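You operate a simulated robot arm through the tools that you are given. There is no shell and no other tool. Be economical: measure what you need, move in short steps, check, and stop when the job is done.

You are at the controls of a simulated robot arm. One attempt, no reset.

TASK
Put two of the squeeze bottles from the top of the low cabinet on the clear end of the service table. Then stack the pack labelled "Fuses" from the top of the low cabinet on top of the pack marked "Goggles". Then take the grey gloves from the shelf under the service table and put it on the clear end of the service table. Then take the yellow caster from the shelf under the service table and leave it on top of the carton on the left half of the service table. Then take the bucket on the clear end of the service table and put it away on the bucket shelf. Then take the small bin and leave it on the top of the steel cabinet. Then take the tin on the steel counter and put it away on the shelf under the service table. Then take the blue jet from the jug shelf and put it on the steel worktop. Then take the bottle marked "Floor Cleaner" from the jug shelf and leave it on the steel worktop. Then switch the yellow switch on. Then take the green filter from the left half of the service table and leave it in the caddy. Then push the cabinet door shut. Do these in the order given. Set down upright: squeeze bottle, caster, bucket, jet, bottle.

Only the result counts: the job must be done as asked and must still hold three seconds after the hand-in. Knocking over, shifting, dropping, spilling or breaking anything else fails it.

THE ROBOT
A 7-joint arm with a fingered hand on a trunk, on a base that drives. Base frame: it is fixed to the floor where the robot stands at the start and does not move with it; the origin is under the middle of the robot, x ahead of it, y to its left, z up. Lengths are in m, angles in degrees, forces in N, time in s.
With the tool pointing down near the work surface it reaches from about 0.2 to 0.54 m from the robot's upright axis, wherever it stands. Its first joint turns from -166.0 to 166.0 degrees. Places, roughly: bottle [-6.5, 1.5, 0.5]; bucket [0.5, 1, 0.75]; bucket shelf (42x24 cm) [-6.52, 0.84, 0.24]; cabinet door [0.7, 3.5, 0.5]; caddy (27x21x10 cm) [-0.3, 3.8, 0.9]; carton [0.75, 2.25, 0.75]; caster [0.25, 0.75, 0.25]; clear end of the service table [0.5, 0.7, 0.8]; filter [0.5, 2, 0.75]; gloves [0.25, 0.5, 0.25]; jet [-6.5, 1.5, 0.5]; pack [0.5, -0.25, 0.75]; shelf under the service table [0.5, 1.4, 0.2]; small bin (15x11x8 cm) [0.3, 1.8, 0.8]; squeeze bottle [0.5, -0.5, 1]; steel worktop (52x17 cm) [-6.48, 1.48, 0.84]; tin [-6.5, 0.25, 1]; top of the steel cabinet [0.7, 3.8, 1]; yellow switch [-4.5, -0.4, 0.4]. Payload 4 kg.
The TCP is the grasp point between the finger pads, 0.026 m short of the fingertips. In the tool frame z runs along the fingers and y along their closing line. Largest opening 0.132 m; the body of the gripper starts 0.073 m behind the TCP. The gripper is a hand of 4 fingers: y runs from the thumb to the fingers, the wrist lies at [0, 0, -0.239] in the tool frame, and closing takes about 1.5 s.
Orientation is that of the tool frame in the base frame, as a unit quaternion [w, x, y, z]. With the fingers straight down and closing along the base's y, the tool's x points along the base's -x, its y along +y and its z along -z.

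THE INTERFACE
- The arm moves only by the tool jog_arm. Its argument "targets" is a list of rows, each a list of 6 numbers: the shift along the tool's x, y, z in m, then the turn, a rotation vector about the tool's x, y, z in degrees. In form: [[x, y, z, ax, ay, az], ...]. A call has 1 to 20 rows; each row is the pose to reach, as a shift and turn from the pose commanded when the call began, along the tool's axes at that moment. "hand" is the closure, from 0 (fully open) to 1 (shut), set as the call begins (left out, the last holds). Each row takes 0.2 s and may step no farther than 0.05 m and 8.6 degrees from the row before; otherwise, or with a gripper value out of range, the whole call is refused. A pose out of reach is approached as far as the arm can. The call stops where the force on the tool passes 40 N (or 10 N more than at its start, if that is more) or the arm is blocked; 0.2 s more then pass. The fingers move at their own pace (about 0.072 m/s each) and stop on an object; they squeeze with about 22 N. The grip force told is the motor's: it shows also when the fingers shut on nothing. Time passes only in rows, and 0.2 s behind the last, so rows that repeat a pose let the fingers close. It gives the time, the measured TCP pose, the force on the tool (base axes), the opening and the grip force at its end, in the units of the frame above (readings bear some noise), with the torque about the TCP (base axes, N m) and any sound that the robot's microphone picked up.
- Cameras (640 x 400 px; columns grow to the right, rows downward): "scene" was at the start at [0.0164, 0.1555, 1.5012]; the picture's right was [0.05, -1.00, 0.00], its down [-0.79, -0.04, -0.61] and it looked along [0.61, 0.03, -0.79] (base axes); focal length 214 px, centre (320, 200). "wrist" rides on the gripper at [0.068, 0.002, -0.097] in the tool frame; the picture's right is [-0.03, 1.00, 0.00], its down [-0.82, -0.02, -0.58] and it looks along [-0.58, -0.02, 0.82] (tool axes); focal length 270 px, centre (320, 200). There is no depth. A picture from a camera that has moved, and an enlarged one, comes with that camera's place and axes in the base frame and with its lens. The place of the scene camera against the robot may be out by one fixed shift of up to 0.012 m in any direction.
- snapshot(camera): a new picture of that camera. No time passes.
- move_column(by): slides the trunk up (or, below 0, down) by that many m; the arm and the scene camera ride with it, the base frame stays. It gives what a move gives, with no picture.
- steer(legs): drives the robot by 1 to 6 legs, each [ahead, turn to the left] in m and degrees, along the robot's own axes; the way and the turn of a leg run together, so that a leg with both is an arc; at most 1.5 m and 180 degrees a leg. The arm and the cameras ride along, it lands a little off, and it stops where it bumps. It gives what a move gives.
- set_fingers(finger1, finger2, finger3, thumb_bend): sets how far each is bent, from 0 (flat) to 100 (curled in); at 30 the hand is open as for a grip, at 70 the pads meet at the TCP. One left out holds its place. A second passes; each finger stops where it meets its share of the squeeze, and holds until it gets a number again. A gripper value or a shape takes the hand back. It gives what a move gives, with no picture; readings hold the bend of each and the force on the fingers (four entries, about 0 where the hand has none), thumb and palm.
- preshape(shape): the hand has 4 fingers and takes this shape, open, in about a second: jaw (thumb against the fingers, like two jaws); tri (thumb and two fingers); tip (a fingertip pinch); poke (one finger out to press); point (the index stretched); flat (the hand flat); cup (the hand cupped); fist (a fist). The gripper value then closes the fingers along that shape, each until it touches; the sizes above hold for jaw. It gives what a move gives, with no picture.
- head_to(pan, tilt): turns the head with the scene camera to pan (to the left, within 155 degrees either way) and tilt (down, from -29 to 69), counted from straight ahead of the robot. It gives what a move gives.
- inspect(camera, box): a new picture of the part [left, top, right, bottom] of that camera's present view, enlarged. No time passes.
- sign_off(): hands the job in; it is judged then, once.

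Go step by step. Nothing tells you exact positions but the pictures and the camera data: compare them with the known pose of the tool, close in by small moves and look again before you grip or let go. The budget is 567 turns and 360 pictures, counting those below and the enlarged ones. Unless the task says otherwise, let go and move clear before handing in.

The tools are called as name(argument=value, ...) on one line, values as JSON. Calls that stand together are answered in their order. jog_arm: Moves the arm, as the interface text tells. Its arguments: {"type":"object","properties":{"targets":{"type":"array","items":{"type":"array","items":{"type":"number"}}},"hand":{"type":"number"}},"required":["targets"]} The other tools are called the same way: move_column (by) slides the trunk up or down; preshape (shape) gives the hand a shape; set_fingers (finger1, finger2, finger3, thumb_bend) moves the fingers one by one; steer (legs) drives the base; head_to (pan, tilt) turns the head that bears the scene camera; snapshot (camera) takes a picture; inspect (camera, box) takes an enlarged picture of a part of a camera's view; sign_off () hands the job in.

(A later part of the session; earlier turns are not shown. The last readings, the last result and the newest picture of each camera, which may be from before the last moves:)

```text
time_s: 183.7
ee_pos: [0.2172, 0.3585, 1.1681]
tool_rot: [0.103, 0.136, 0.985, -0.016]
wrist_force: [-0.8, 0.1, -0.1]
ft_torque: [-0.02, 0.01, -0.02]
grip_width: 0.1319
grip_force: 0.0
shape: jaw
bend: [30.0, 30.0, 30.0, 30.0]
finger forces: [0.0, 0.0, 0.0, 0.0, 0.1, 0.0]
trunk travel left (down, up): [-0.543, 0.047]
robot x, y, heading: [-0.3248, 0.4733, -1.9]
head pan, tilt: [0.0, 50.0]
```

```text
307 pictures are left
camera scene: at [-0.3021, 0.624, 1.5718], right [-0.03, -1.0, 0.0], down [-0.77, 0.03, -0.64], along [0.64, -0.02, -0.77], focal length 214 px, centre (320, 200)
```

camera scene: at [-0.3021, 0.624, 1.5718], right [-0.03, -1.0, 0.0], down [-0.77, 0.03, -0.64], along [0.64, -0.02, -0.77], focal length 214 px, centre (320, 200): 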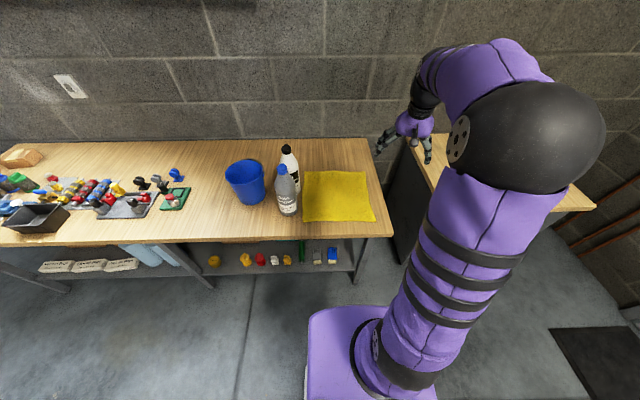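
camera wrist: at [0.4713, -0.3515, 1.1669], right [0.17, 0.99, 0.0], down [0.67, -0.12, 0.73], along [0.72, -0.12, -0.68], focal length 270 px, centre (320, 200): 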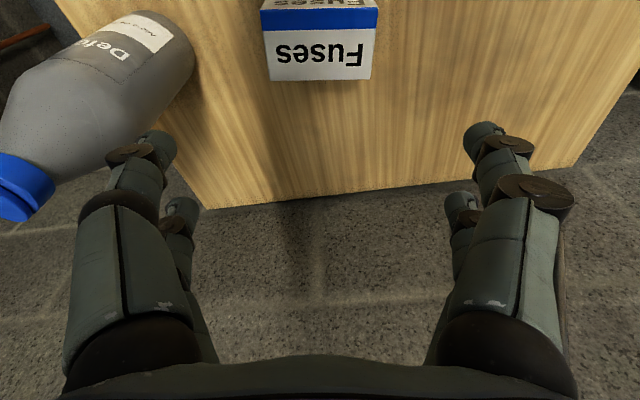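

inspect(camera="scene", box=[190, 225, 390, 300])

jog_arm(targets=[[0.04, 0.02, -0.008, 0, 0, 0], [0.08, 0.04, -0.016, 0, 0, 0], [0.12, 0.06, -0.024, 0, 0, 0], [0.16, 0.08, -0.032, 0, 0, 0], [0.2, 0.1, -0.04, 0, 0, 0]])

```text
3.20 times, centred on (290, 262) of scene
camera zoom: at [-0.3021, 0.624, 1.5718], right [-0.03, -1.0, 0.0], down [-0.77, 0.03, -0.64], along [0.64, -0.02, -0.77], focal length 686 px, centre (416, 0)
```

zoom: 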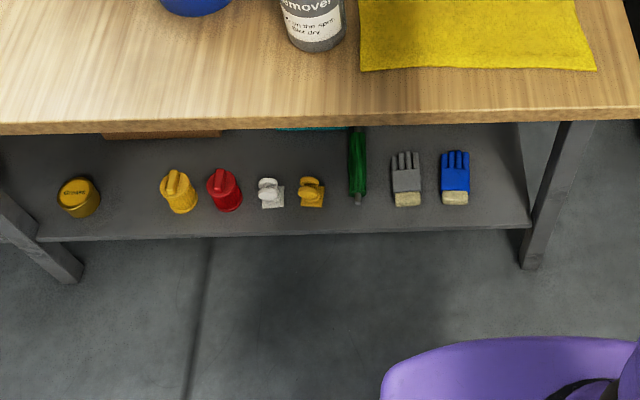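

```text
time_s: 184.9
ee_pos: [0.047, 0.5102, 1.166]
tool_rot: [0.103, 0.136, 0.985, -0.016]
wrist_force: [0.3, -1.0, 0.7]
ft_torque: [0.01, 0.01, 0.03]
grip_width: 0.1319
grip_force: 0.0
shape: jaw
bend: [30.0, 30.0, 30.0, 30.0]
finger forces: [0.1, 0.0, 0.0, 0.0, 0.1, 0.0]
trunk travel left (down, up): [-0.543, 0.047]
robot x, y, heading: [-0.3272, 0.4723, -2.0]
head pan, tilt: [0.0, 50.0]
```

The grey gloves lie at about (0.34,0.63) on the shelf, between a green item and blue gloves; the casters are at y≈0.8. I'll drive closer, draw the arm back and lower the trunk to look.

steer(legs=[[0, 45], [0.15, 0], [0, -43]])

jog_arm(targets=[[0.04, 0, -0.008, 0, 0, 0], [0.08, 0, -0.016, 0, 0, 0], [0.12, 0, -0.024, 0, 0, 0], [0.16, 0, -0.03, 0, 0, 0]])

snapshot(camera="scene")

```text
time_s: 190.7
ee_pos: [0.1578, 0.6318, 1.1652]
tool_rot: [0.103, 0.111, 0.988, -0.013]
wrist_force: [0.2, 0.7, 0.1]
ft_torque: [-0.02, -0.02, 0.01]
grip_width: 0.1317
grip_force: 0.1
shape: jaw
bend: [30.0, 30.0, 30.0, 30.0]
finger forces: [0.0, 0.0, 0.0, 0.0, 0.1, 0.0]
trunk travel left (down, up): [-0.543, 0.047]
robot x, y, heading: [-0.2146, 0.5784, 0.8]
head pan, tilt: [0.0, 50.0]
```

```text
time_s: 191.7
ee_pos: [-0.0016, 0.6694, 1.1634]
tool_rot: [0.104, 0.111, 0.988, -0.012]
wrist_force: [0.3, -0.3, -0.5]
ft_torque: [-0.01, -0.02, -0.05]
grip_width: 0.1319
grip_force: 0.1
shape: jaw
bend: [30.0, 30.0, 30.0, 30.0]
finger forces: [0.1, 0.0, 0.1, 0.0, 0.0, 0.0]
trunk travel left (down, up): [-0.543, 0.047]
robot x, y, heading: [-0.2139, 0.5759, 0.6]
head pan, tilt: [0.0, 50.0]
```

```text
305 pictures are left
camera scene: at [-0.1982, 0.7293, 1.572], right [0.01, -1.0, 0.0], down [-0.77, -0.01, -0.64], along [0.64, 0.01, -0.77], focal length 214 px, centre (320, 200)
```

scene: 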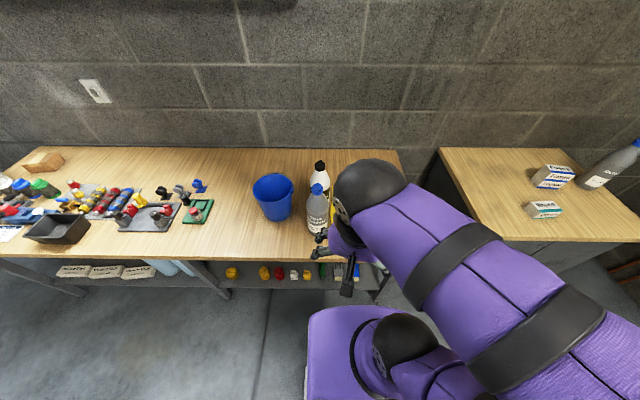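

move_column(by=-0.45)

head_to(pan=0, tilt=45)

snapshot(camera="scene")

snapshot(camera="wrist")

```text
refused: -0.45 is not a number from -0.4 to 0.4
```

```text
time_s: 192.3
ee_pos: [-0.002, 0.6693, 1.1623]
tool_rot: [0.104, 0.112, 0.988, -0.013]
wrist_force: [-0.2, -0.2, -0.1]
ft_torque: [0.04, -0.01, 0.01]
grip_width: 0.1321
grip_force: 0.0
shape: jaw
bend: [30.0, 30.0, 30.0, 30.0]
finger forces: [0.0, 0.0, 0.0, 0.0, 0.0, 0.0]
trunk travel left (down, up): [-0.543, 0.047]
robot x, y, heading: [-0.2109, 0.5803, 0.8]
head pan, tilt: [0.0, 45.0]
```

```text
304 pictures are left
camera scene: at [-0.1935, 0.7295, 1.5788], right [0.01, -1.0, 0.0], down [-0.71, -0.01, -0.71], along [0.71, 0.01, -0.71], focal length 214 px, centre (320, 200)
```

scene: 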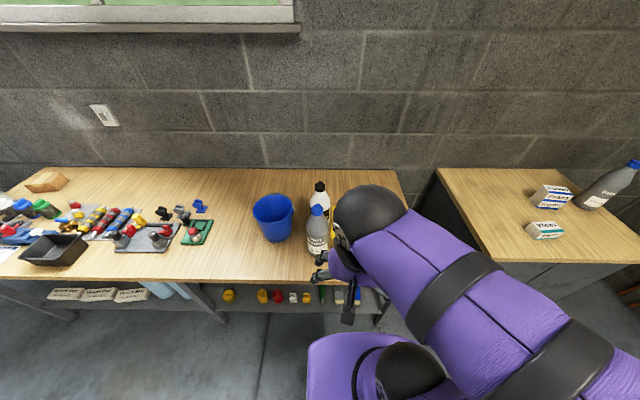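

```text
303 pictures are left
camera wrist: at [-0.0867, 0.691, 1.2421], right [0.25, 0.97, 0.0], down [0.66, -0.17, 0.73], along [0.71, -0.18, -0.68], focal length 270 px, centre (320, 200)
```

wrist: 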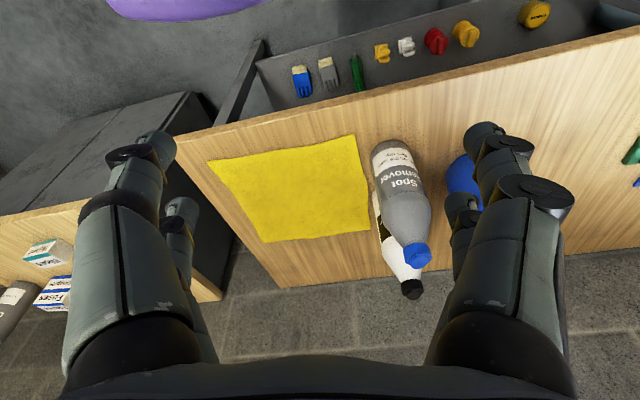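

move_column(by=-0.4)

snapshot(camera="wrist")

snapshot(camera="scene")

```text
time_s: 194.6
ee_pos: [0.0016, 0.6684, 0.8973]
tool_rot: [0.028, 0.11, 0.992, -0.048]
wrist_force: [0.4, 0.7, 1.1]
ft_torque: [0.02, -0.03, -0.03]
grip_width: 0.1318
grip_force: 0.0
shape: jaw
bend: [30.0, 30.0, 30.0, 30.0]
finger forces: [0.0, 0.0, 0.0, 0.0, 0.0, 0.0]
trunk travel left (down, up): [-0.311, 0.279]
robot x, y, heading: [-0.2132, 0.574, 0.8]
head pan, tilt: [0.0, 45.0]
stopped: the arm was blocked; the commanded pose is now the measured one
```

```text
302 pictures are left
camera wrist: at [-0.0696, 0.6952, 0.988], right [0.25, 0.97, -0.09], down [0.76, -0.14, 0.63], along [0.6, -0.22, -0.77], focal length 270 px, centre (320, 200)
```

wrist: 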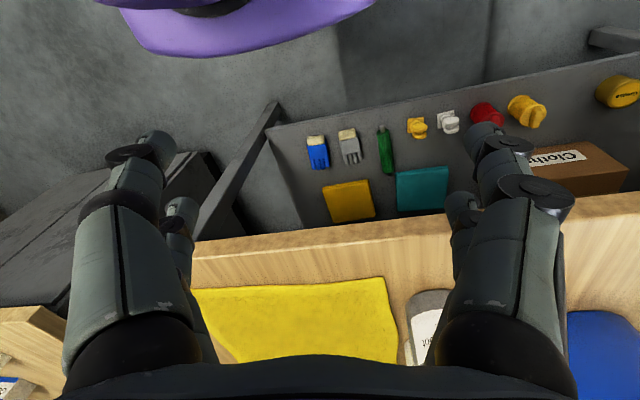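

```text
301 pictures are left
camera scene: at [-0.1936, 0.7295, 1.346], right [0.01, -1.0, 0.0], down [-0.71, -0.01, -0.71], along [0.71, 0.01, -0.71], focal length 214 px, centre (320, 200)
```

scene: 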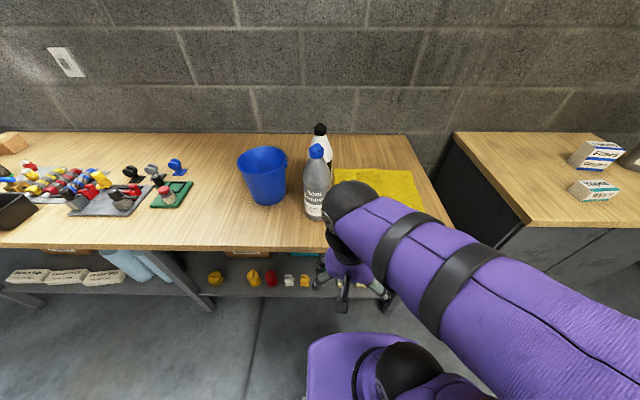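

The arm got blocked while lowering. Looking at the right side to see what it touches.

head_to(pan=-60, tilt=50)

snapshot(camera="scene")

```text
time_s: 195.9
ee_pos: [0.0026, 0.6679, 0.8989]
tool_rot: [0.029, 0.111, 0.992, -0.049]
wrist_force: [0.0, 0.2, -1.1]
ft_torque: [-0.01, -0.01, 0.03]
grip_width: 0.1316
grip_force: 0.0
shape: jaw
bend: [30.0, 30.0, 30.0, 30.0]
finger forces: [0.0, 0.1, 0.1, 0.0, 0.0, 0.0]
trunk travel left (down, up): [-0.311, 0.279]
robot x, y, heading: [-0.2139, 0.5758, 0.8]
head pan, tilt: [-60.0, 50.0]
```

```text
300 pictures are left
camera scene: at [-0.2354, 0.6623, 1.3401], right [-0.86, -0.51, 0.0], down [-0.39, 0.66, -0.64], along [0.33, -0.55, -0.77], focal length 214 px, centre (320, 200)
```

scene: 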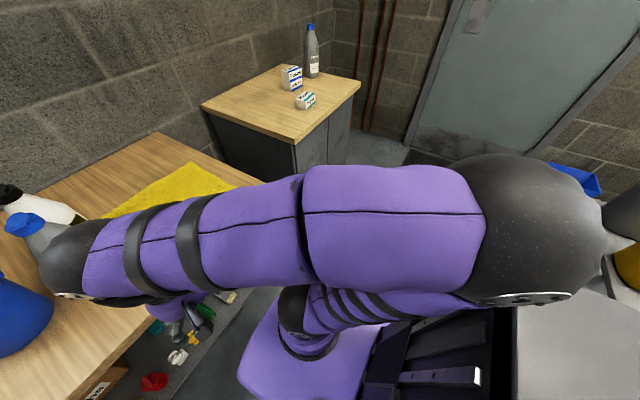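

The elbow swung behind toward the bench with the jugs. I'll raise the trunk and check that nothing there moved.

move_column(by=0.25)

head_to(pan=150, tilt=40)

snapshot(camera="scene")

head_to(pan=-120, tilt=40)

snapshot(camera="scene")

```text
time_s: 198.5
ee_pos: [0.0016, 0.6685, 1.151]
tool_rot: [0.036, 0.111, 0.992, -0.047]
wrist_force: [-0.1, 0.2, -0.2]
ft_torque: [-0.02, -0.03, 0.02]
grip_width: 0.132
grip_force: 0.1
shape: jaw
bend: [30.0, 30.0, 30.0, 30.0]
finger forces: [0.0, 0.0, 0.0, 0.0, 0.0, 0.1]
trunk travel left (down, up): [-0.561, 0.029]
robot x, y, heading: [-0.2173, 0.5795, 0.6]
head pan, tilt: [-60.0, 50.0]
```

```text
time_s: 201.5
ee_pos: [0.0009, 0.6681, 1.1529]
tool_rot: [0.035, 0.11, 0.992, -0.046]
wrist_force: [1.0, 0.9, 0.0]
ft_torque: [0.01, 0.0, -0.01]
grip_width: 0.1318
grip_force: 0.1
shape: jaw
bend: [30.0, 30.0, 30.0, 30.0]
finger forces: [0.0, 0.1, 0.0, 0.0, 0.1, 0.0]
trunk travel left (down, up): [-0.561, 0.029]
robot x, y, heading: [-0.2139, 0.5801, 0.7]
head pan, tilt: [150.0, 40.0]
```

```text
299 pictures are left
camera scene: at [-0.349, 0.77, 1.6043], right [0.49, 0.87, 0.0], down [0.56, -0.31, -0.77], along [-0.67, 0.37, -0.64], focal length 214 px, centre (320, 200)
```

scene: 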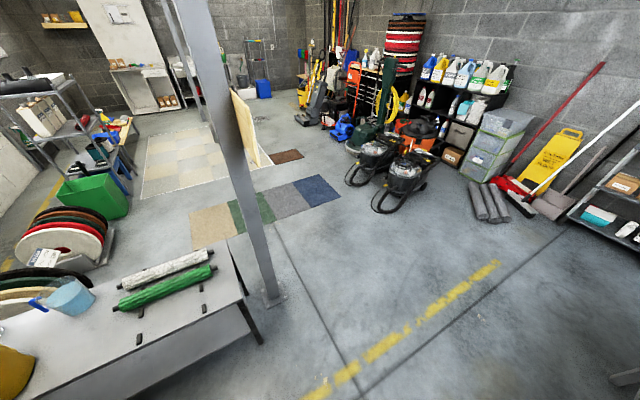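

```text
time_s: 205.2
ee_pos: [0.0021, 0.6686, 1.1519]
tool_rot: [0.036, 0.111, 0.992, -0.046]
wrist_force: [0.2, 0.1, 0.2]
ft_torque: [-0.02, 0.01, 0.02]
grip_width: 0.1317
grip_force: 0.0
shape: jaw
bend: [30.0, 30.0, 30.0, 30.0]
finger forces: [0.0, 0.0, 0.0, 0.1, 0.0, 0.0]
trunk travel left (down, up): [-0.561, 0.029]
robot x, y, heading: [-0.2137, 0.5788, 0.8]
head pan, tilt: [-120.0, 40.0]
```

```text
298 pictures are left
camera scene: at [-0.3163, 0.6542, 1.6043], right [-0.87, 0.49, 0.0], down [0.31, 0.56, -0.77], along [-0.37, -0.67, -0.64], focal length 214 px, centre (320, 200)
```

scene: 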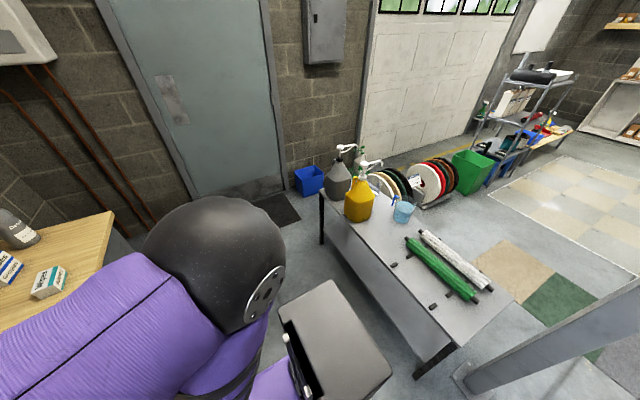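

The jugs are far off and untouched; the elbow only met the robot's own rear box. I'll back off, extend the arm so the elbow stays to the side, then lower and drive the hand under the table.

steer(legs=[[-0.2, 0]])

jog_arm(targets=[[-0.043, 0.004, 0.003, -1.36, -5.1, -1.49], [-0.086, 0.007, 0.006, -2.7, -10.2, -2.97], [-0.129, 0.011, 0.009, -4.07, -15.3, -4.46], [-0.172, 0.015, 0.012, -5.43, -20.4, -5.94], [-0.215, 0.019, 0.016, -6.79, -25.5, -7.43], [-0.258, 0.022, 0.019, -8.14, -30.6, -8.91], [-0.3, 0.026, 0.022, -9.5, -35.7, -10.4]])

head_to(pan=0, tilt=40)

move_column(by=-0.3)

snapshot(camera="scene")

snapshot(camera="wrist")

```text
time_s: 206.8
ee_pos: [-0.1986, 0.665, 1.1521]
tool_rot: [0.035, 0.112, 0.992, -0.045]
wrist_force: [-0.3, 0.2, -1.1]
ft_torque: [-0.02, -0.04, -0.02]
grip_width: 0.132
grip_force: 0.0
shape: jaw
bend: [30.0, 30.0, 30.0, 30.0]
finger forces: [0.0, 0.0, 0.0, 0.1, 0.1, 0.1]
trunk travel left (down, up): [-0.561, 0.029]
robot x, y, heading: [-0.4132, 0.5764, 0.6]
head pan, tilt: [-120.0, 40.0]
```

```text
time_s: 208.4
ee_pos: [0.1022, 0.6218, 1.1524]
tool_rot: [0.342, 0.001, 0.94, -0.001]
wrist_force: [-0.7, -0.7, 0.7]
ft_torque: [-0.01, -0.02, -0.03]
grip_width: 0.1321
grip_force: 0.2
shape: jaw
bend: [30.0, 30.0, 30.0, 30.0]
finger forces: [0.0, 0.0, 0.0, 0.1, 0.0, 0.1]
trunk travel left (down, up): [-0.561, 0.029]
robot x, y, heading: [-0.413, 0.5746, 0.5]
head pan, tilt: [-120.0, 40.0]
```

```text
time_s: 210.4
ee_pos: [0.1016, 0.6229, 1.1518]
tool_rot: [0.341, 0.001, 0.94, -0.001]
wrist_force: [-0.6, -0.3, -0.1]
ft_torque: [0.0, 0.02, 0.0]
grip_width: 0.1321
grip_force: 0.0
shape: jaw
bend: [30.0, 30.0, 30.0, 30.0]
finger forces: [0.0, 0.0, 0.0, 0.0, 0.0, 0.0]
trunk travel left (down, up): [-0.561, 0.029]
robot x, y, heading: [-0.4108, 0.5774, 0.4]
head pan, tilt: [0.0, 40.0]
```

```text
time_s: 213.4
ee_pos: [0.1033, 0.6219, 0.8522]
tool_rot: [0.341, 0.002, 0.94, -0.001]
wrist_force: [0.0, 0.7, -0.4]
ft_torque: [0.0, -0.01, -0.05]
grip_width: 0.1318
grip_force: 0.0
shape: jaw
bend: [30.0, 30.0, 30.0, 30.0]
finger forces: [0.0, 0.0, 0.0, 0.0, 0.0, 0.0]
trunk travel left (down, up): [-0.261, 0.329]
robot x, y, heading: [-0.4127, 0.5752, 0.5]
head pan, tilt: [0.0, 40.0]
```

```text
297 pictures are left
camera scene: at [-0.3889, 0.7272, 1.3043], right [0.01, -1.0, 0.0], down [-0.64, -0.01, -0.77], along [0.77, 0.01, -0.64], focal length 214 px, centre (320, 200)
```

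scene: 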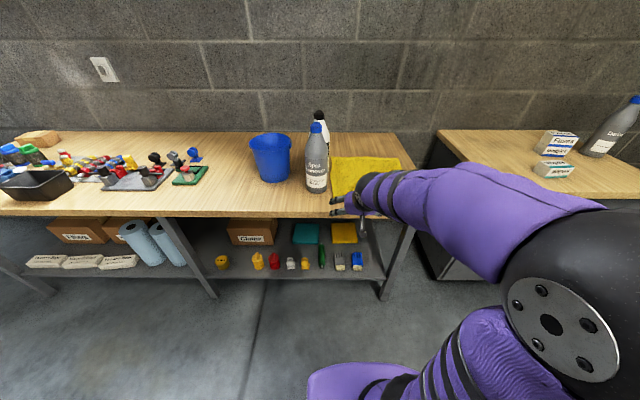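

```text
296 pictures are left
camera wrist: at [-0.0126, 0.6245, 0.8815], right [0.02, 1.0, 0.02], down [0.25, -0.02, 0.97], along [0.97, -0.02, -0.25], focal length 270 px, centre (320, 200)
```

wrist: 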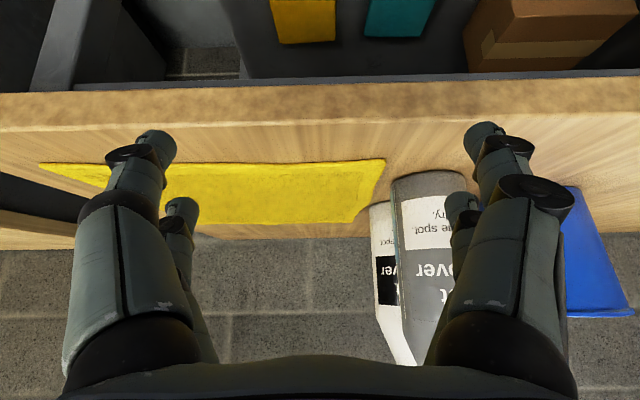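

Hand clear of the table edge. Lowering further.

move_column(by=-0.255)

snapshot(camera="wrist")

snapshot(camera="scene")

```text
time_s: 216.1
ee_pos: [0.1031, 0.6215, 0.5969]
tool_rot: [0.342, 0.002, 0.94, -0.001]
wrist_force: [-0.3, 0.2, -0.4]
ft_torque: [-0.01, -0.03, -0.01]
grip_width: 0.132
grip_force: 0.1
shape: jaw
bend: [30.0, 30.0, 30.0, 30.0]
finger forces: [0.0, 0.1, 0.0, 0.1, 0.0, 0.0]
trunk travel left (down, up): [-0.006, 0.584]
robot x, y, heading: [-0.4141, 0.5736, 0.6]
head pan, tilt: [0.0, 40.0]
```

```text
295 pictures are left
camera wrist: at [-0.0127, 0.6245, 0.6265], right [0.02, 1.0, 0.02], down [0.25, -0.02, 0.97], along [0.97, -0.02, -0.25], focal length 270 px, centre (320, 200)
```

wrist: 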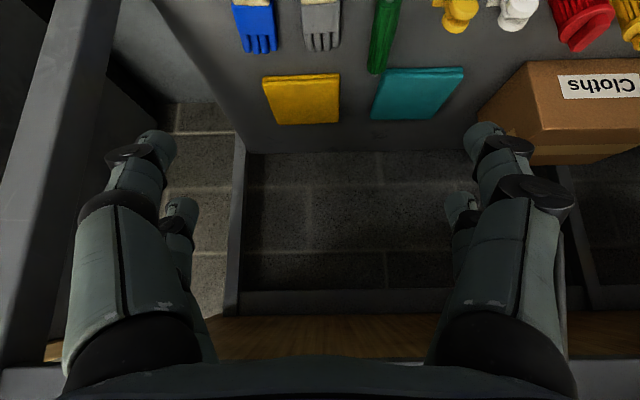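

```text
294 pictures are left
camera scene: at [-0.3889, 0.7272, 1.0493], right [0.01, -1.0, 0.0], down [-0.64, -0.01, -0.77], along [0.77, 0.01, -0.64], focal length 214 px, centre (320, 200)
```

scene: 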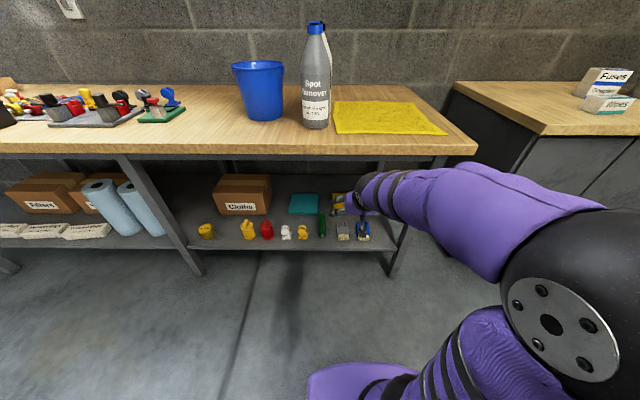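

The gloves are centred at y≈0.622 on the shelf. Lowering the hand in front of the shelf with the arm, narrowing the opening.

jog_arm(targets=[[0.0265, 0, 0.0316, 0, 0, 0], [0.053, 0, 0.0632, 0, 0, 0], [0.0795, 0, 0.0949, 0, 0, 0], [0.106, 0, 0.1265, 0, 0, 0], [0.1325, 0, 0.158, 0, 0, 0], [0.159, 0, 0.19, 0, 0, 0], [0.1855, 0, 0.221, 0, 0, 0], [0.205, 0, 0.244, 0, 0, 0]], hand=0.25)

snapshot(camera="wrist")

snapshot(camera="scene")

```text
time_s: 217.8
ee_pos: [0.1013, 0.6234, 0.2793]
tool_rot: [0.342, 0.002, 0.94, 0.0]
wrist_force: [-0.3, -0.9, -0.5]
ft_torque: [0.03, -0.01, -0.02]
grip_width: 0.0994
grip_force: 0.1
shape: jaw
bend: [63.0, 63.0, 63.0, 51.0]
finger forces: [0.1, 0.0, 0.0, 0.0, 0.0, 0.0]
trunk travel left (down, up): [-0.006, 0.584]
robot x, y, heading: [-0.4139, 0.5757, 0.5]
head pan, tilt: [0.0, 40.0]
```

```text
293 pictures are left
camera wrist: at [-0.0139, 0.6267, 0.3078], right [0.02, 1.0, 0.02], down [0.25, -0.02, 0.97], along [0.97, -0.02, -0.25], focal length 270 px, centre (320, 200)
```

wrist: 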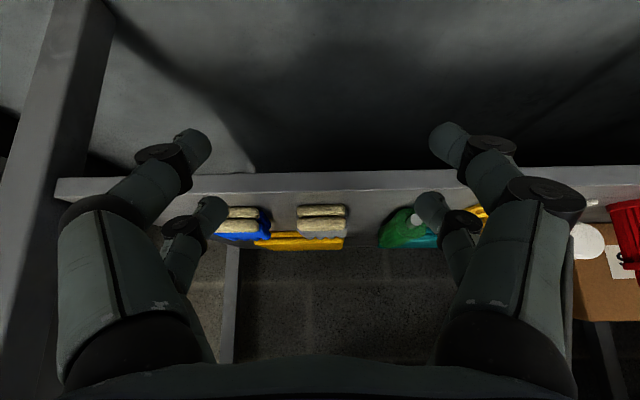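

```text
292 pictures are left
camera scene: at [-0.389, 0.7272, 1.0494], right [0.01, -1.0, 0.0], down [-0.64, -0.01, -0.77], along [0.77, 0.01, -0.64], focal length 214 px, centre (320, 200)
```

scene: 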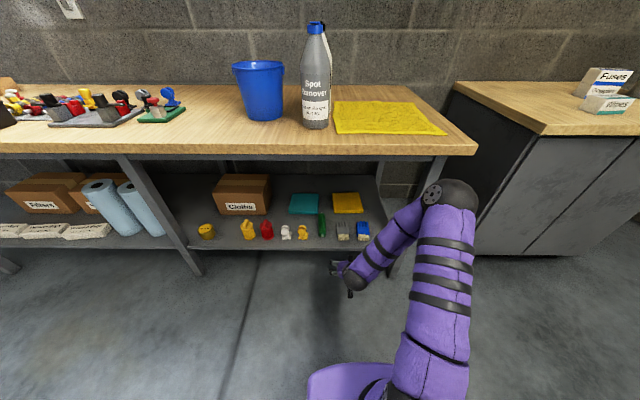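

Low reach works. Shelf top ≈0.24, gloves x≈0.26–0.38. I'll extend the arm forward in part to lower the elbow under the tabletop edge.

jog_arm(targets=[[-0.031, 0, 0.026, 0, 0, 0], [-0.061, 0, 0.051, 0, 0, 0], [-0.084, 0, 0.071, 0, 0, 0]])

snapshot(camera="scene")

snapshot(camera="wrist")

```text
time_s: 218.7
ee_pos: [0.2102, 0.6238, 0.2772]
tool_rot: [0.341, 0.002, 0.94, 0.0]
wrist_force: [-0.8, -0.5, 0.1]
ft_torque: [0.02, -0.01, -0.01]
grip_width: 0.0992
grip_force: 0.1
shape: jaw
bend: [63.0, 63.0, 63.0, 51.0]
finger forces: [0.0, 0.1, 0.1, 0.0, 0.0, 0.1]
trunk travel left (down, up): [-0.006, 0.584]
robot x, y, heading: [-0.4154, 0.5734, 0.3]
head pan, tilt: [0.0, 40.0]
```

```text
291 pictures are left
camera scene: at [-0.3889, 0.7272, 1.0493], right [0.01, -1.0, 0.0], down [-0.64, -0.01, -0.77], along [0.77, 0.01, -0.64], focal length 214 px, centre (320, 200)
```

scene: 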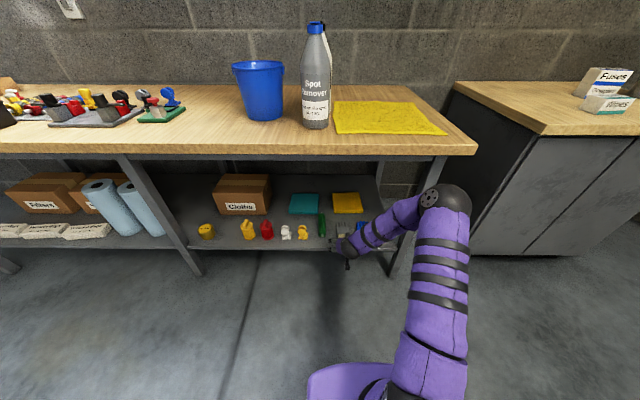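

```text
290 pictures are left
camera wrist: at [0.0941, 0.6266, 0.3066], right [0.02, 1.0, 0.02], down [0.26, -0.02, 0.97], along [0.97, -0.02, -0.26], focal length 270 px, centre (320, 200)
```

wrist: 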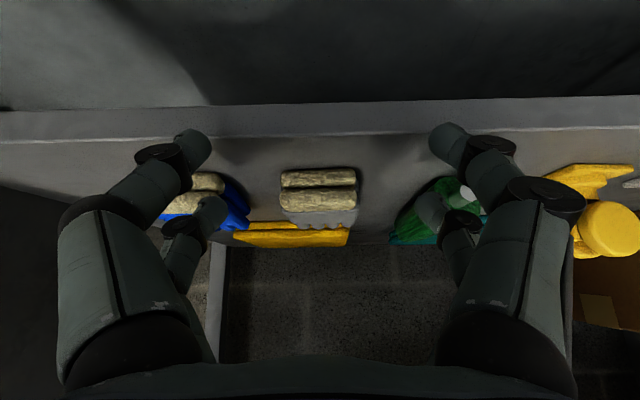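

Gloves' cuff starts at x≈0.29, width ≈0.057, shelf ≈0.235. Narrow the opening to 8 cm and extend more.

jog_arm(targets=[[-0.02, 0, 0.016, 0, 0, 0], [-0.038, 0, 0.032, 0, 0, 0], [-0.038, 0, 0.032, 0, 0, 0]], hand=0.39)

steer(legs=[[0.05, 0]])

snapshot(camera="scene")

snapshot(camera="wrist")

```text
time_s: 219.4
ee_pos: [0.263, 0.622, 0.2793]
tool_rot: [0.343, 0.002, 0.939, -0.001]
wrist_force: [-0.3, -0.5, 0.2]
ft_torque: [0.01, -0.03, 0.0]
grip_width: 0.081
grip_force: 0.1
shape: jaw
bend: [71.0, 71.0, 71.0, 71.0]
finger forces: [0.0, 0.0, 0.0, 0.0, 0.0, 0.0]
trunk travel left (down, up): [-0.006, 0.584]
robot x, y, heading: [-0.4144, 0.5718, 0.3]
head pan, tilt: [0.0, 40.0]
```

```text
time_s: 220.4
ee_pos: [0.3109, 0.6248, 0.2793]
tool_rot: [0.342, 0.0, 0.94, 0.0]
wrist_force: [-0.1, -1.0, -0.7]
ft_torque: [0.02, -0.02, 0.0]
grip_width: 0.0811
grip_force: 0.0
shape: jaw
bend: [71.0, 71.0, 71.0, 71.0]
finger forces: [0.0, 0.0, 0.1, 0.0, 0.0, 0.0]
trunk travel left (down, up): [-0.006, 0.584]
robot x, y, heading: [-0.3613, 0.5748, 0.7]
head pan, tilt: [0.0, 40.0]
```

```text
289 pictures are left
camera scene: at [-0.3391, 0.7277, 1.0493], right [0.01, -1.0, 0.0], down [-0.64, -0.01, -0.77], along [0.77, 0.01, -0.64], focal length 214 px, centre (320, 200)
```

scene: 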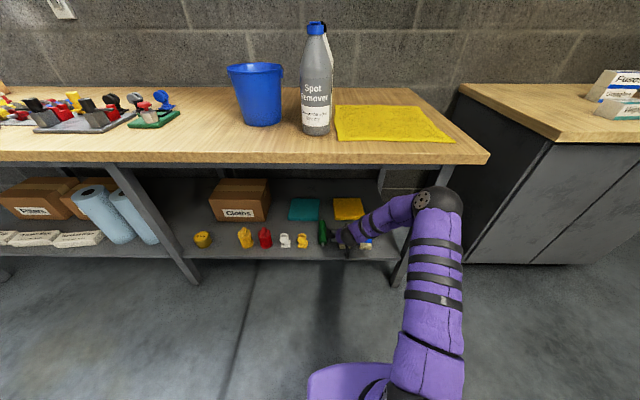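

```text
288 pictures are left
camera wrist: at [0.1964, 0.6262, 0.3078], right [0.02, 1.0, 0.02], down [0.25, -0.02, 0.97], along [0.97, -0.01, -0.25], focal length 270 px, centre (320, 200)
```

wrist: 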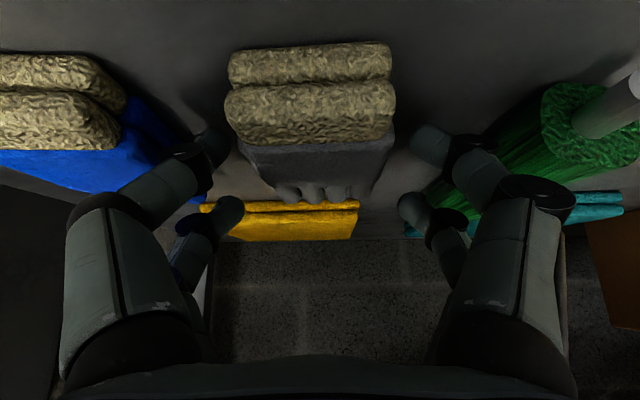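

Gloves are between the fingers. A little deeper and lower, then grip.

jog_arm(targets=[[-0.004, -0.0015, 0.015, 0, 0, 0], [-0.0083, -0.003, 0.029, 0, 0, 0], [-0.0083, -0.003, 0.029, 0, 0, 0]])

snapshot(camera="wrist")

```text
time_s: 221.0
ee_pos: [0.3399, 0.6244, 0.2746]
tool_rot: [0.35, -0.001, 0.937, 0.001]
wrist_force: [-2.5, 0.1, 19.3]
ft_torque: [0.67, 0.07, 0.1]
grip_width: 0.0802
grip_force: 0.0
shape: jaw
bend: [73.0, 71.0, 71.0, 70.0]
finger forces: [16.5, 0.0, 0.1, 0.0, 3.2, 0.0]
trunk travel left (down, up): [-0.006, 0.584]
robot x, y, heading: [-0.3655, 0.5748, 0.8]
head pan, tilt: [0.0, 40.0]
stopped in row 3: the force on the tool passed its limit at 46 N (the readings are from after the stop); the commanded pose is now the measured one
```

```text
287 pictures are left
camera wrist: at [0.2246, 0.6258, 0.3011], right [0.02, 1.0, 0.02], down [0.24, -0.02, 0.97], along [0.97, -0.01, -0.24], focal length 270 px, centre (320, 200)
```

wrist: 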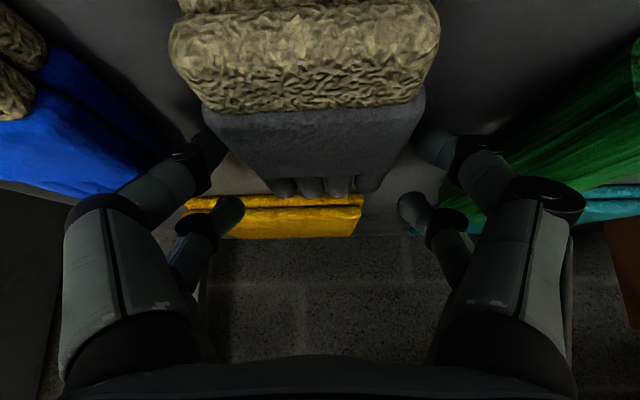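

The lowest finger touches the shelf before the grip is deep enough. I'll raise slightly, steepen the tool by 18°, and descend again.

jog_arm(targets=[[-0.01, -0.002, -0.012, 0, 0, 0], [-0.01, -0.003, -0.012, 0, 6, 0], [-0.01, -0.003, -0.012, 0, 12, 0], [-0.01, -0.003, -0.012, 0, 18, 0]])

snapshot(camera="wrist")

snapshot(camera="scene")

```text
time_s: 222.0
ee_pos: [0.3397, 0.6201, 0.2859]
tool_rot: [0.195, -0.001, 0.981, 0.0]
wrist_force: [-0.4, 0.7, -1.3]
ft_torque: [-0.02, 0.02, 0.04]
grip_width: 0.0806
grip_force: 0.0
shape: jaw
bend: [71.0, 71.0, 71.0, 70.0]
finger forces: [0.0, 0.0, 0.0, 0.1, 0.0, 0.0]
trunk travel left (down, up): [-0.006, 0.584]
robot x, y, heading: [-0.3645, 0.5768, 0.4]
head pan, tilt: [0.0, 40.0]
```

```text
286 pictures are left
camera wrist: at [0.2379, 0.6224, 0.3482], right [0.02, 1.0, 0.01], down [0.53, -0.02, 0.85], along [0.85, -0.01, -0.53], focal length 270 px, centre (320, 200)
```

wrist: 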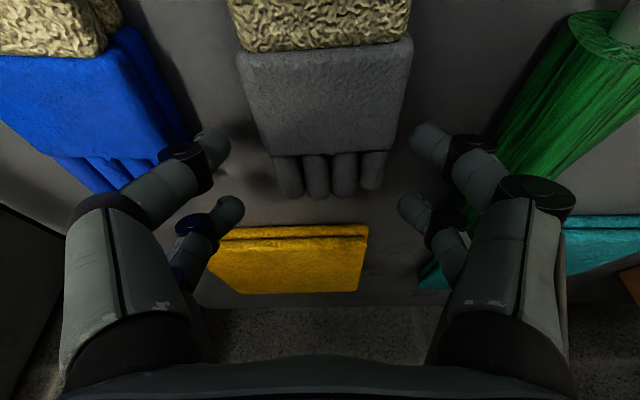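

```text
285 pictures are left
camera scene: at [-0.3394, 0.7277, 1.0493], right [0.01, -1.0, 0.0], down [-0.64, -0.01, -0.77], along [0.77, 0.01, -0.64], focal length 214 px, centre (320, 200)
```

scene: 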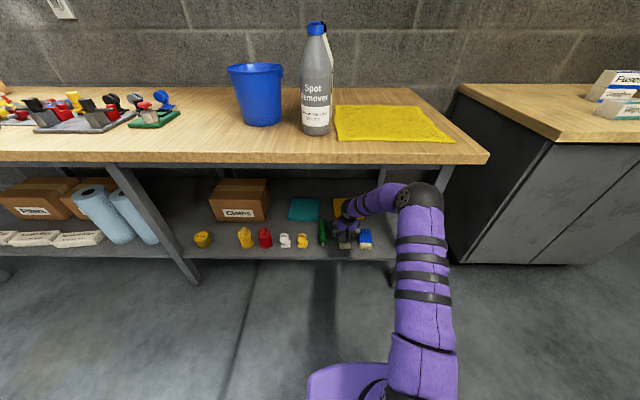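

jog_arm(targets=[[0.0075, 0.0015, 0.008, 0, 0, 0], [0.015, 0.003, 0.0155, 0, 0, 0], [0.015, 0.003, 0.0155, 0, 0, 0]])

```text
time_s: 223.0
ee_pos: [0.3353, 0.6253, 0.2734]
tool_rot: [0.203, 0.0, 0.979, 0.002]
wrist_force: [-4.4, -1.2, 19.1]
ft_torque: [0.28, 0.32, 0.05]
grip_width: 0.0798
grip_force: 0.1
shape: jaw
bend: [73.0, 71.0, 71.0, 70.0]
finger forces: [12.9, 0.1, 0.0, 0.0, 6.3, 0.0]
trunk travel left (down, up): [-0.006, 0.584]
robot x, y, heading: [-0.3624, 0.5761, 0.6]
head pan, tilt: [0.0, 40.0]
stopped in row 3: the force on the tool passed its limit at 41 N (the readings are from after the stop); the commanded pose is now the measured one
```

jog_arm(targets=[[-0.005, 0, -0.011, 0, 0, 0], [-0.005, -0.002, -0.011, 0, 8, 0], [-0.005, -0.002, -0.011, 0, 16, 0], [-0.005, -0.002, -0.011, 0, 20, 0]])

jog_arm(targets=[[0.005, 0, 0.005, 0, 0, 0], [0.008, 0, 0.01, 0, 0, 0], [0.008, 0, 0.013, 0, 0, 0], [0.008, 0, 0.016, 0, 0, 0]])

snapshot(camera="wrist")

```text
time_s: 224.0
ee_pos: [0.3335, 0.6218, 0.2808]
tool_rot: [0.027, -0.001, 1.0, 0.0]
wrist_force: [1.1, -0.3, 0.5]
ft_torque: [0.0, -0.04, -0.02]
grip_width: 0.0807
grip_force: 0.0
shape: jaw
bend: [71.0, 71.0, 71.0, 70.0]
finger forces: [0.1, 0.1, 0.1, 0.0, 0.0, 0.0]
trunk travel left (down, up): [-0.006, 0.584]
robot x, y, heading: [-0.365, 0.5758, 0.8]
head pan, tilt: [0.0, 40.0]
```

```text
time_s: 225.0
ee_pos: [0.3275, 0.6221, 0.2673]
tool_rot: [0.028, -0.001, 1.0, 0.002]
wrist_force: [-2.2, -0.1, 10.7]
ft_torque: [0.41, 0.33, 0.14]
grip_width: 0.0803
grip_force: 0.1
shape: jaw
bend: [72.0, 71.0, 71.0, 70.0]
finger forces: [9.4, 0.1, 0.0, 0.0, 1.2, 0.1]
trunk travel left (down, up): [-0.006, 0.584]
robot x, y, heading: [-0.3615, 0.574, 0.6]
head pan, tilt: [0.0, 40.0]
```

```text
284 pictures are left
camera wrist: at [0.2528, 0.6238, 0.3587], right [0.02, 1.0, 0.0], down [0.78, -0.02, 0.62], along [0.62, -0.01, -0.78], focal length 270 px, centre (320, 200)
```

wrist: 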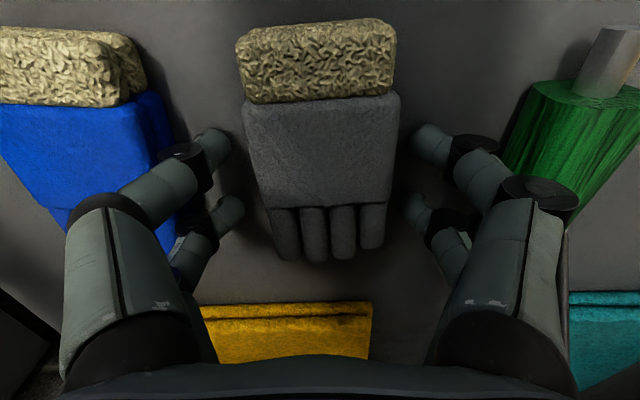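

jog_arm(targets=[[0.005, 0, -0.004, 0, 0, 0], [0.018, 0, -0.004, 0, 0, 0], [0.018, 0, -0.003, 0, 0, 0]])

jog_arm(targets=[[0, 0, 0, 0, 0, 0], [0, 0, 0, 0, 0, 0], [0, 0, 0, 0, 0, 0], [0, 0, 0, 0, 0, 0], [0, 0, 0, 0, 0, 0]], hand=1)

snapshot(camera="wrist")

```text
time_s: 225.8
ee_pos: [0.311, 0.6203, 0.2671]
tool_rot: [0.027, -0.001, 1.0, 0.002]
wrist_force: [0.1, 0.2, 5.1]
ft_torque: [0.31, 0.12, -0.02]
grip_width: 0.0807
grip_force: 0.0
shape: jaw
bend: [71.0, 71.0, 71.0, 70.0]
finger forces: [6.3, 0.0, 0.1, 0.0, 0.0, 0.0]
trunk travel left (down, up): [-0.006, 0.584]
robot x, y, heading: [-0.3627, 0.5765, 0.6]
head pan, tilt: [0.0, 40.0]
```

```text
time_s: 227.0
ee_pos: [0.3104, 0.6206, 0.2674]
tool_rot: [0.029, -0.001, 1.0, 0.003]
wrist_force: [-0.4, 0.9, 11.0]
ft_torque: [-0.03, 0.28, 0.04]
grip_width: 0.0519
grip_force: 21.8
shape: jaw
bend: [74.0, 73.0, 74.0, 70.0]
finger forces: [21.4, 22.4, 20.2, 0.0, 25.1, 0.0]
trunk travel left (down, up): [-0.006, 0.584]
robot x, y, heading: [-0.361, 0.5754, 0.6]
head pan, tilt: [0.0, 40.0]
```

```text
283 pictures are left
camera wrist: at [0.2352, 0.6226, 0.359], right [0.02, 1.0, 0.0], down [0.78, -0.02, 0.62], along [0.62, -0.01, -0.78], focal length 270 px, centre (320, 200)
```

wrist: 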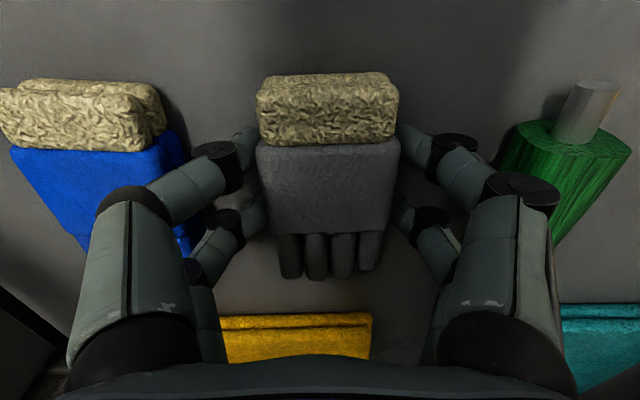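

Gripped across all fingers. Lifting a little.

jog_arm(targets=[[0, 0, -0.025, 0, 0, 0], [0, 0, -0.05, 0, 0, 0], [0, 0, -0.07, 0, 0, 0]])

snapshot(camera="wrist")

snapshot(camera="scene")

```text
time_s: 227.8
ee_pos: [0.3069, 0.621, 0.3373]
tool_rot: [0.027, -0.002, 1.0, 0.0]
wrist_force: [-0.9, -0.1, -0.2]
ft_torque: [0.01, 0.02, -0.01]
grip_width: 0.0519
grip_force: 21.6
shape: jaw
bend: [74.0, 73.0, 74.0, 70.0]
finger forces: [18.2, 22.4, 20.3, 0.0, 20.2, 0.1]
trunk travel left (down, up): [-0.006, 0.584]
robot x, y, heading: [-0.3631, 0.5709, 0.8]
head pan, tilt: [0.0, 40.0]
```

```text
282 pictures are left
camera wrist: at [0.2324, 0.6228, 0.4295], right [0.02, 1.0, 0.0], down [0.78, -0.02, 0.62], along [0.62, -0.01, -0.78], focal length 270 px, centre (320, 200)
```

wrist: 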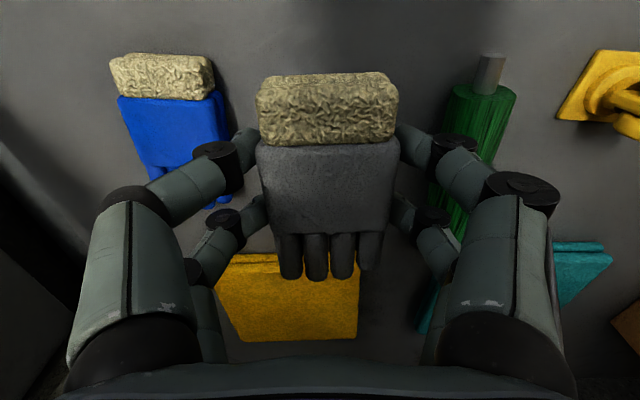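

```text
281 pictures are left
camera scene: at [-0.3391, 0.7277, 1.0492], right [0.01, -1.0, 0.0], down [-0.64, -0.01, -0.77], along [0.77, 0.01, -0.64], focal length 214 px, centre (320, 200)
```

scene: 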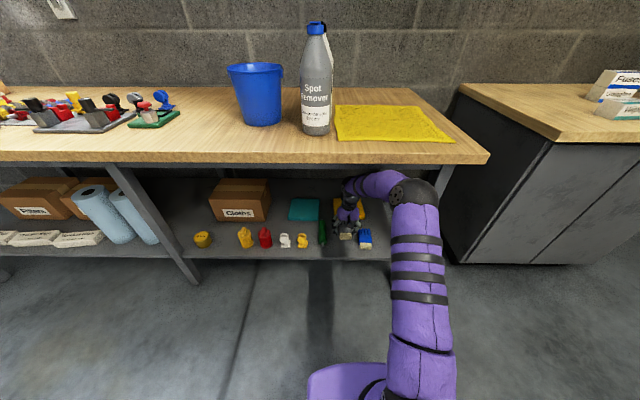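

Lifted clean. Backing out: drive back, then retract the arm.

steer(legs=[[-0.1, 0]])

jog_arm(targets=[[0.04, 0, 0, 0, 0, 0], [0.08, 0, 0, 0, 0, 0], [0.12, 0, 0, 0, 0, 0], [0.14, 0, 0, 0, 0, 0]])

snapshot(camera="scene")

```text
time_s: 228.9
ee_pos: [0.2066, 0.6201, 0.3382]
tool_rot: [0.027, -0.001, 1.0, 0.001]
wrist_force: [0.5, -0.8, -1.0]
ft_torque: [0.0, 0.02, 0.01]
grip_width: 0.0517
grip_force: 22.0
shape: jaw
bend: [74.0, 73.0, 74.0, 70.0]
finger forces: [18.2, 22.4, 20.3, 0.1, 20.2, 0.0]
trunk travel left (down, up): [-0.006, 0.584]
robot x, y, heading: [-0.4632, 0.5736, 0.7]
head pan, tilt: [0.0, 40.0]
```

```text
time_s: 229.9
ee_pos: [0.0676, 0.6183, 0.3292]
tool_rot: [0.027, -0.002, 1.0, 0.001]
wrist_force: [0.2, 0.2, -0.8]
ft_torque: [-0.02, 0.05, -0.02]
grip_width: 0.0517
grip_force: 22.0
shape: jaw
bend: [74.0, 73.0, 74.0, 70.0]
finger forces: [18.2, 22.4, 20.3, 0.1, 20.1, 0.1]
trunk travel left (down, up): [-0.006, 0.584]
robot x, y, heading: [-0.4667, 0.5791, 0.5]
head pan, tilt: [0.0, 40.0]
```

```text
280 pictures are left
camera scene: at [-0.4394, 0.7266, 1.0492], right [0.01, -1.0, 0.0], down [-0.64, -0.01, -0.77], along [0.77, 0.01, -0.64], focal length 214 px, centre (320, 200)
```

scene: 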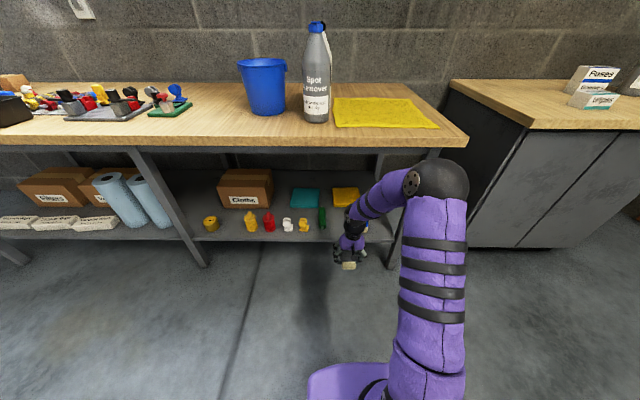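

Gloves are clear of the table. I'll back a touch more, raise fully, then drive to put them in front of the bucket (around (0.23,0.885)).

steer(legs=[[-0.05, 0]])

move_column(by=0.4)

move_column(by=0.17)

jog_arm(targets=[[0, 0, -0.04, 0, 0, 0], [0, 0, -0.08, 0, 0, 0], [0, 0, -0.12, 0, 0, 0], [0, 0, -0.16, 0, 0, 0]])

snapshot(camera="wrist")

```text
time_s: 230.9
ee_pos: [0.0172, 0.6176, 0.3294]
tool_rot: [0.026, 0.0, 1.0, 0.001]
wrist_force: [0.1, 0.1, -1.5]
ft_torque: [-0.04, 0.04, 0.04]
grip_width: 0.0518
grip_force: 22.1
shape: jaw
bend: [74.0, 73.0, 74.0, 70.0]
finger forces: [18.2, 22.4, 20.3, 0.0, 20.3, 0.1]
trunk travel left (down, up): [-0.006, 0.584]
robot x, y, heading: [-0.5133, 0.5738, 0.6]
head pan, tilt: [0.0, 40.0]
```

```text
time_s: 234.7
ee_pos: [0.0174, 0.6174, 0.7297]
tool_rot: [0.027, 0.001, 1.0, 0.0]
wrist_force: [0.3, 0.3, -0.2]
ft_torque: [0.01, 0.02, 0.04]
grip_width: 0.0516
grip_force: 21.9
shape: jaw
bend: [74.0, 73.0, 74.0, 70.0]
finger forces: [18.3, 22.4, 20.3, 0.0, 20.2, 0.0]
trunk travel left (down, up): [-0.406, 0.184]
robot x, y, heading: [-0.5146, 0.5742, 0.5]
head pan, tilt: [0.0, 40.0]
```

```text
time_s: 236.6
ee_pos: [0.0162, 0.617, 0.899]
tool_rot: [0.027, 0.0, 1.0, 0.001]
wrist_force: [0.2, 0.5, -1.2]
ft_torque: [-0.03, -0.01, 0.04]
grip_width: 0.0517
grip_force: 21.4
shape: jaw
bend: [74.0, 73.0, 74.0, 70.0]
finger forces: [18.1, 22.4, 20.4, 0.0, 20.1, 0.0]
trunk travel left (down, up): [-0.576, 0.014]
robot x, y, heading: [-0.5138, 0.5739, 0.5]
head pan, tilt: [0.0, 40.0]
```

```text
time_s: 237.6
ee_pos: [0.0095, 0.6144, 1.0618]
tool_rot: [0.027, -0.002, 1.0, 0.001]
wrist_force: [0.7, 0.1, -0.2]
ft_torque: [0.02, 0.01, -0.02]
grip_width: 0.0519
grip_force: 22.1
shape: jaw
bend: [74.0, 73.0, 74.0, 70.0]
finger forces: [18.2, 22.4, 20.4, 0.0, 20.1, 0.1]
trunk travel left (down, up): [-0.576, 0.014]
robot x, y, heading: [-0.5123, 0.5768, 0.3]
head pan, tilt: [0.0, 40.0]
```

```text
279 pictures are left
camera wrist: at [-0.0646, 0.6161, 1.1536], right [0.02, 1.0, 0.0], down [0.78, -0.02, 0.62], along [0.62, -0.01, -0.78], focal length 270 px, centre (320, 200)
```

wrist: 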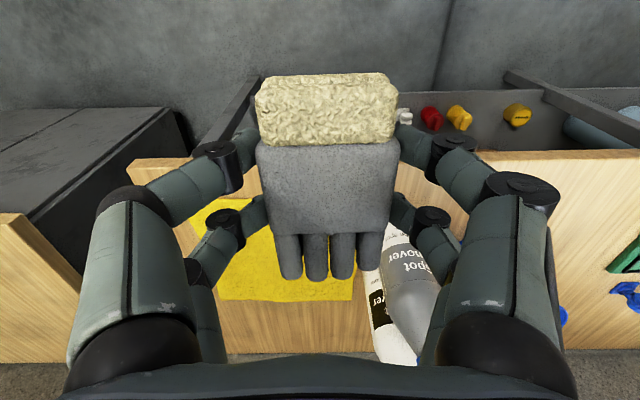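

steer(legs=[[0, 55], [0.34, 0], [0, -55]])

snapshot(camera="scene")

snapshot(camera="wrist")

```text
time_s: 239.7
ee_pos: [-0.0564, 0.8628, 1.0611]
tool_rot: [0.025, -0.242, 0.97, 0.006]
wrist_force: [0.2, -1.0, -1.3]
ft_torque: [0.06, 0.05, -0.01]
grip_width: 0.0507
grip_force: 22.4
shape: jaw
bend: [73.0, 73.0, 73.0, 70.0]
finger forces: [19.3, 24.1, 22.1, 0.0, 21.4, 0.0]
trunk travel left (down, up): [-0.576, 0.014]
robot x, y, heading: [-0.4993, 0.5763, 17.2]
head pan, tilt: [0.0, 40.0]
stopped in leg 1: the robot was blocked; the commanded pose is now the measured one
```

```text
278 pictures are left
camera scene: at [-0.5196, 0.7287, 1.6194], right [0.29, -0.96, 0.0], down [-0.61, -0.19, -0.77], along [0.73, 0.23, -0.64], focal length 214 px, centre (320, 200)
```

scene: 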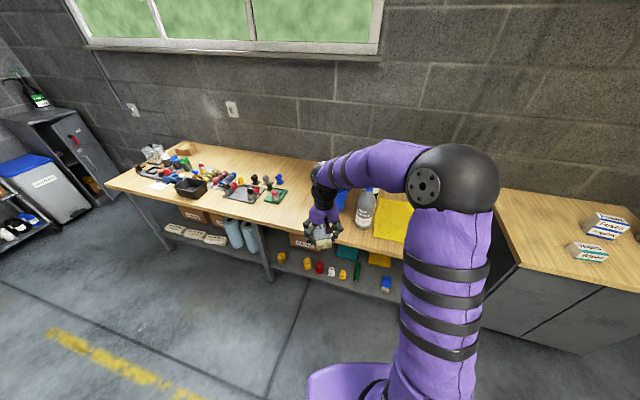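

```text
277 pictures are left
camera wrist: at [-0.1238, 0.8289, 1.153], right [-0.45, 0.89, 0.0], down [0.7, 0.35, 0.62], along [0.55, 0.28, -0.78], focal length 270 px, centre (320, 200)
```

wrist: 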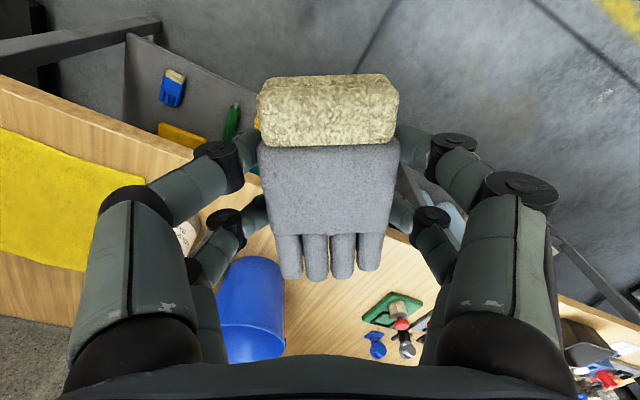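

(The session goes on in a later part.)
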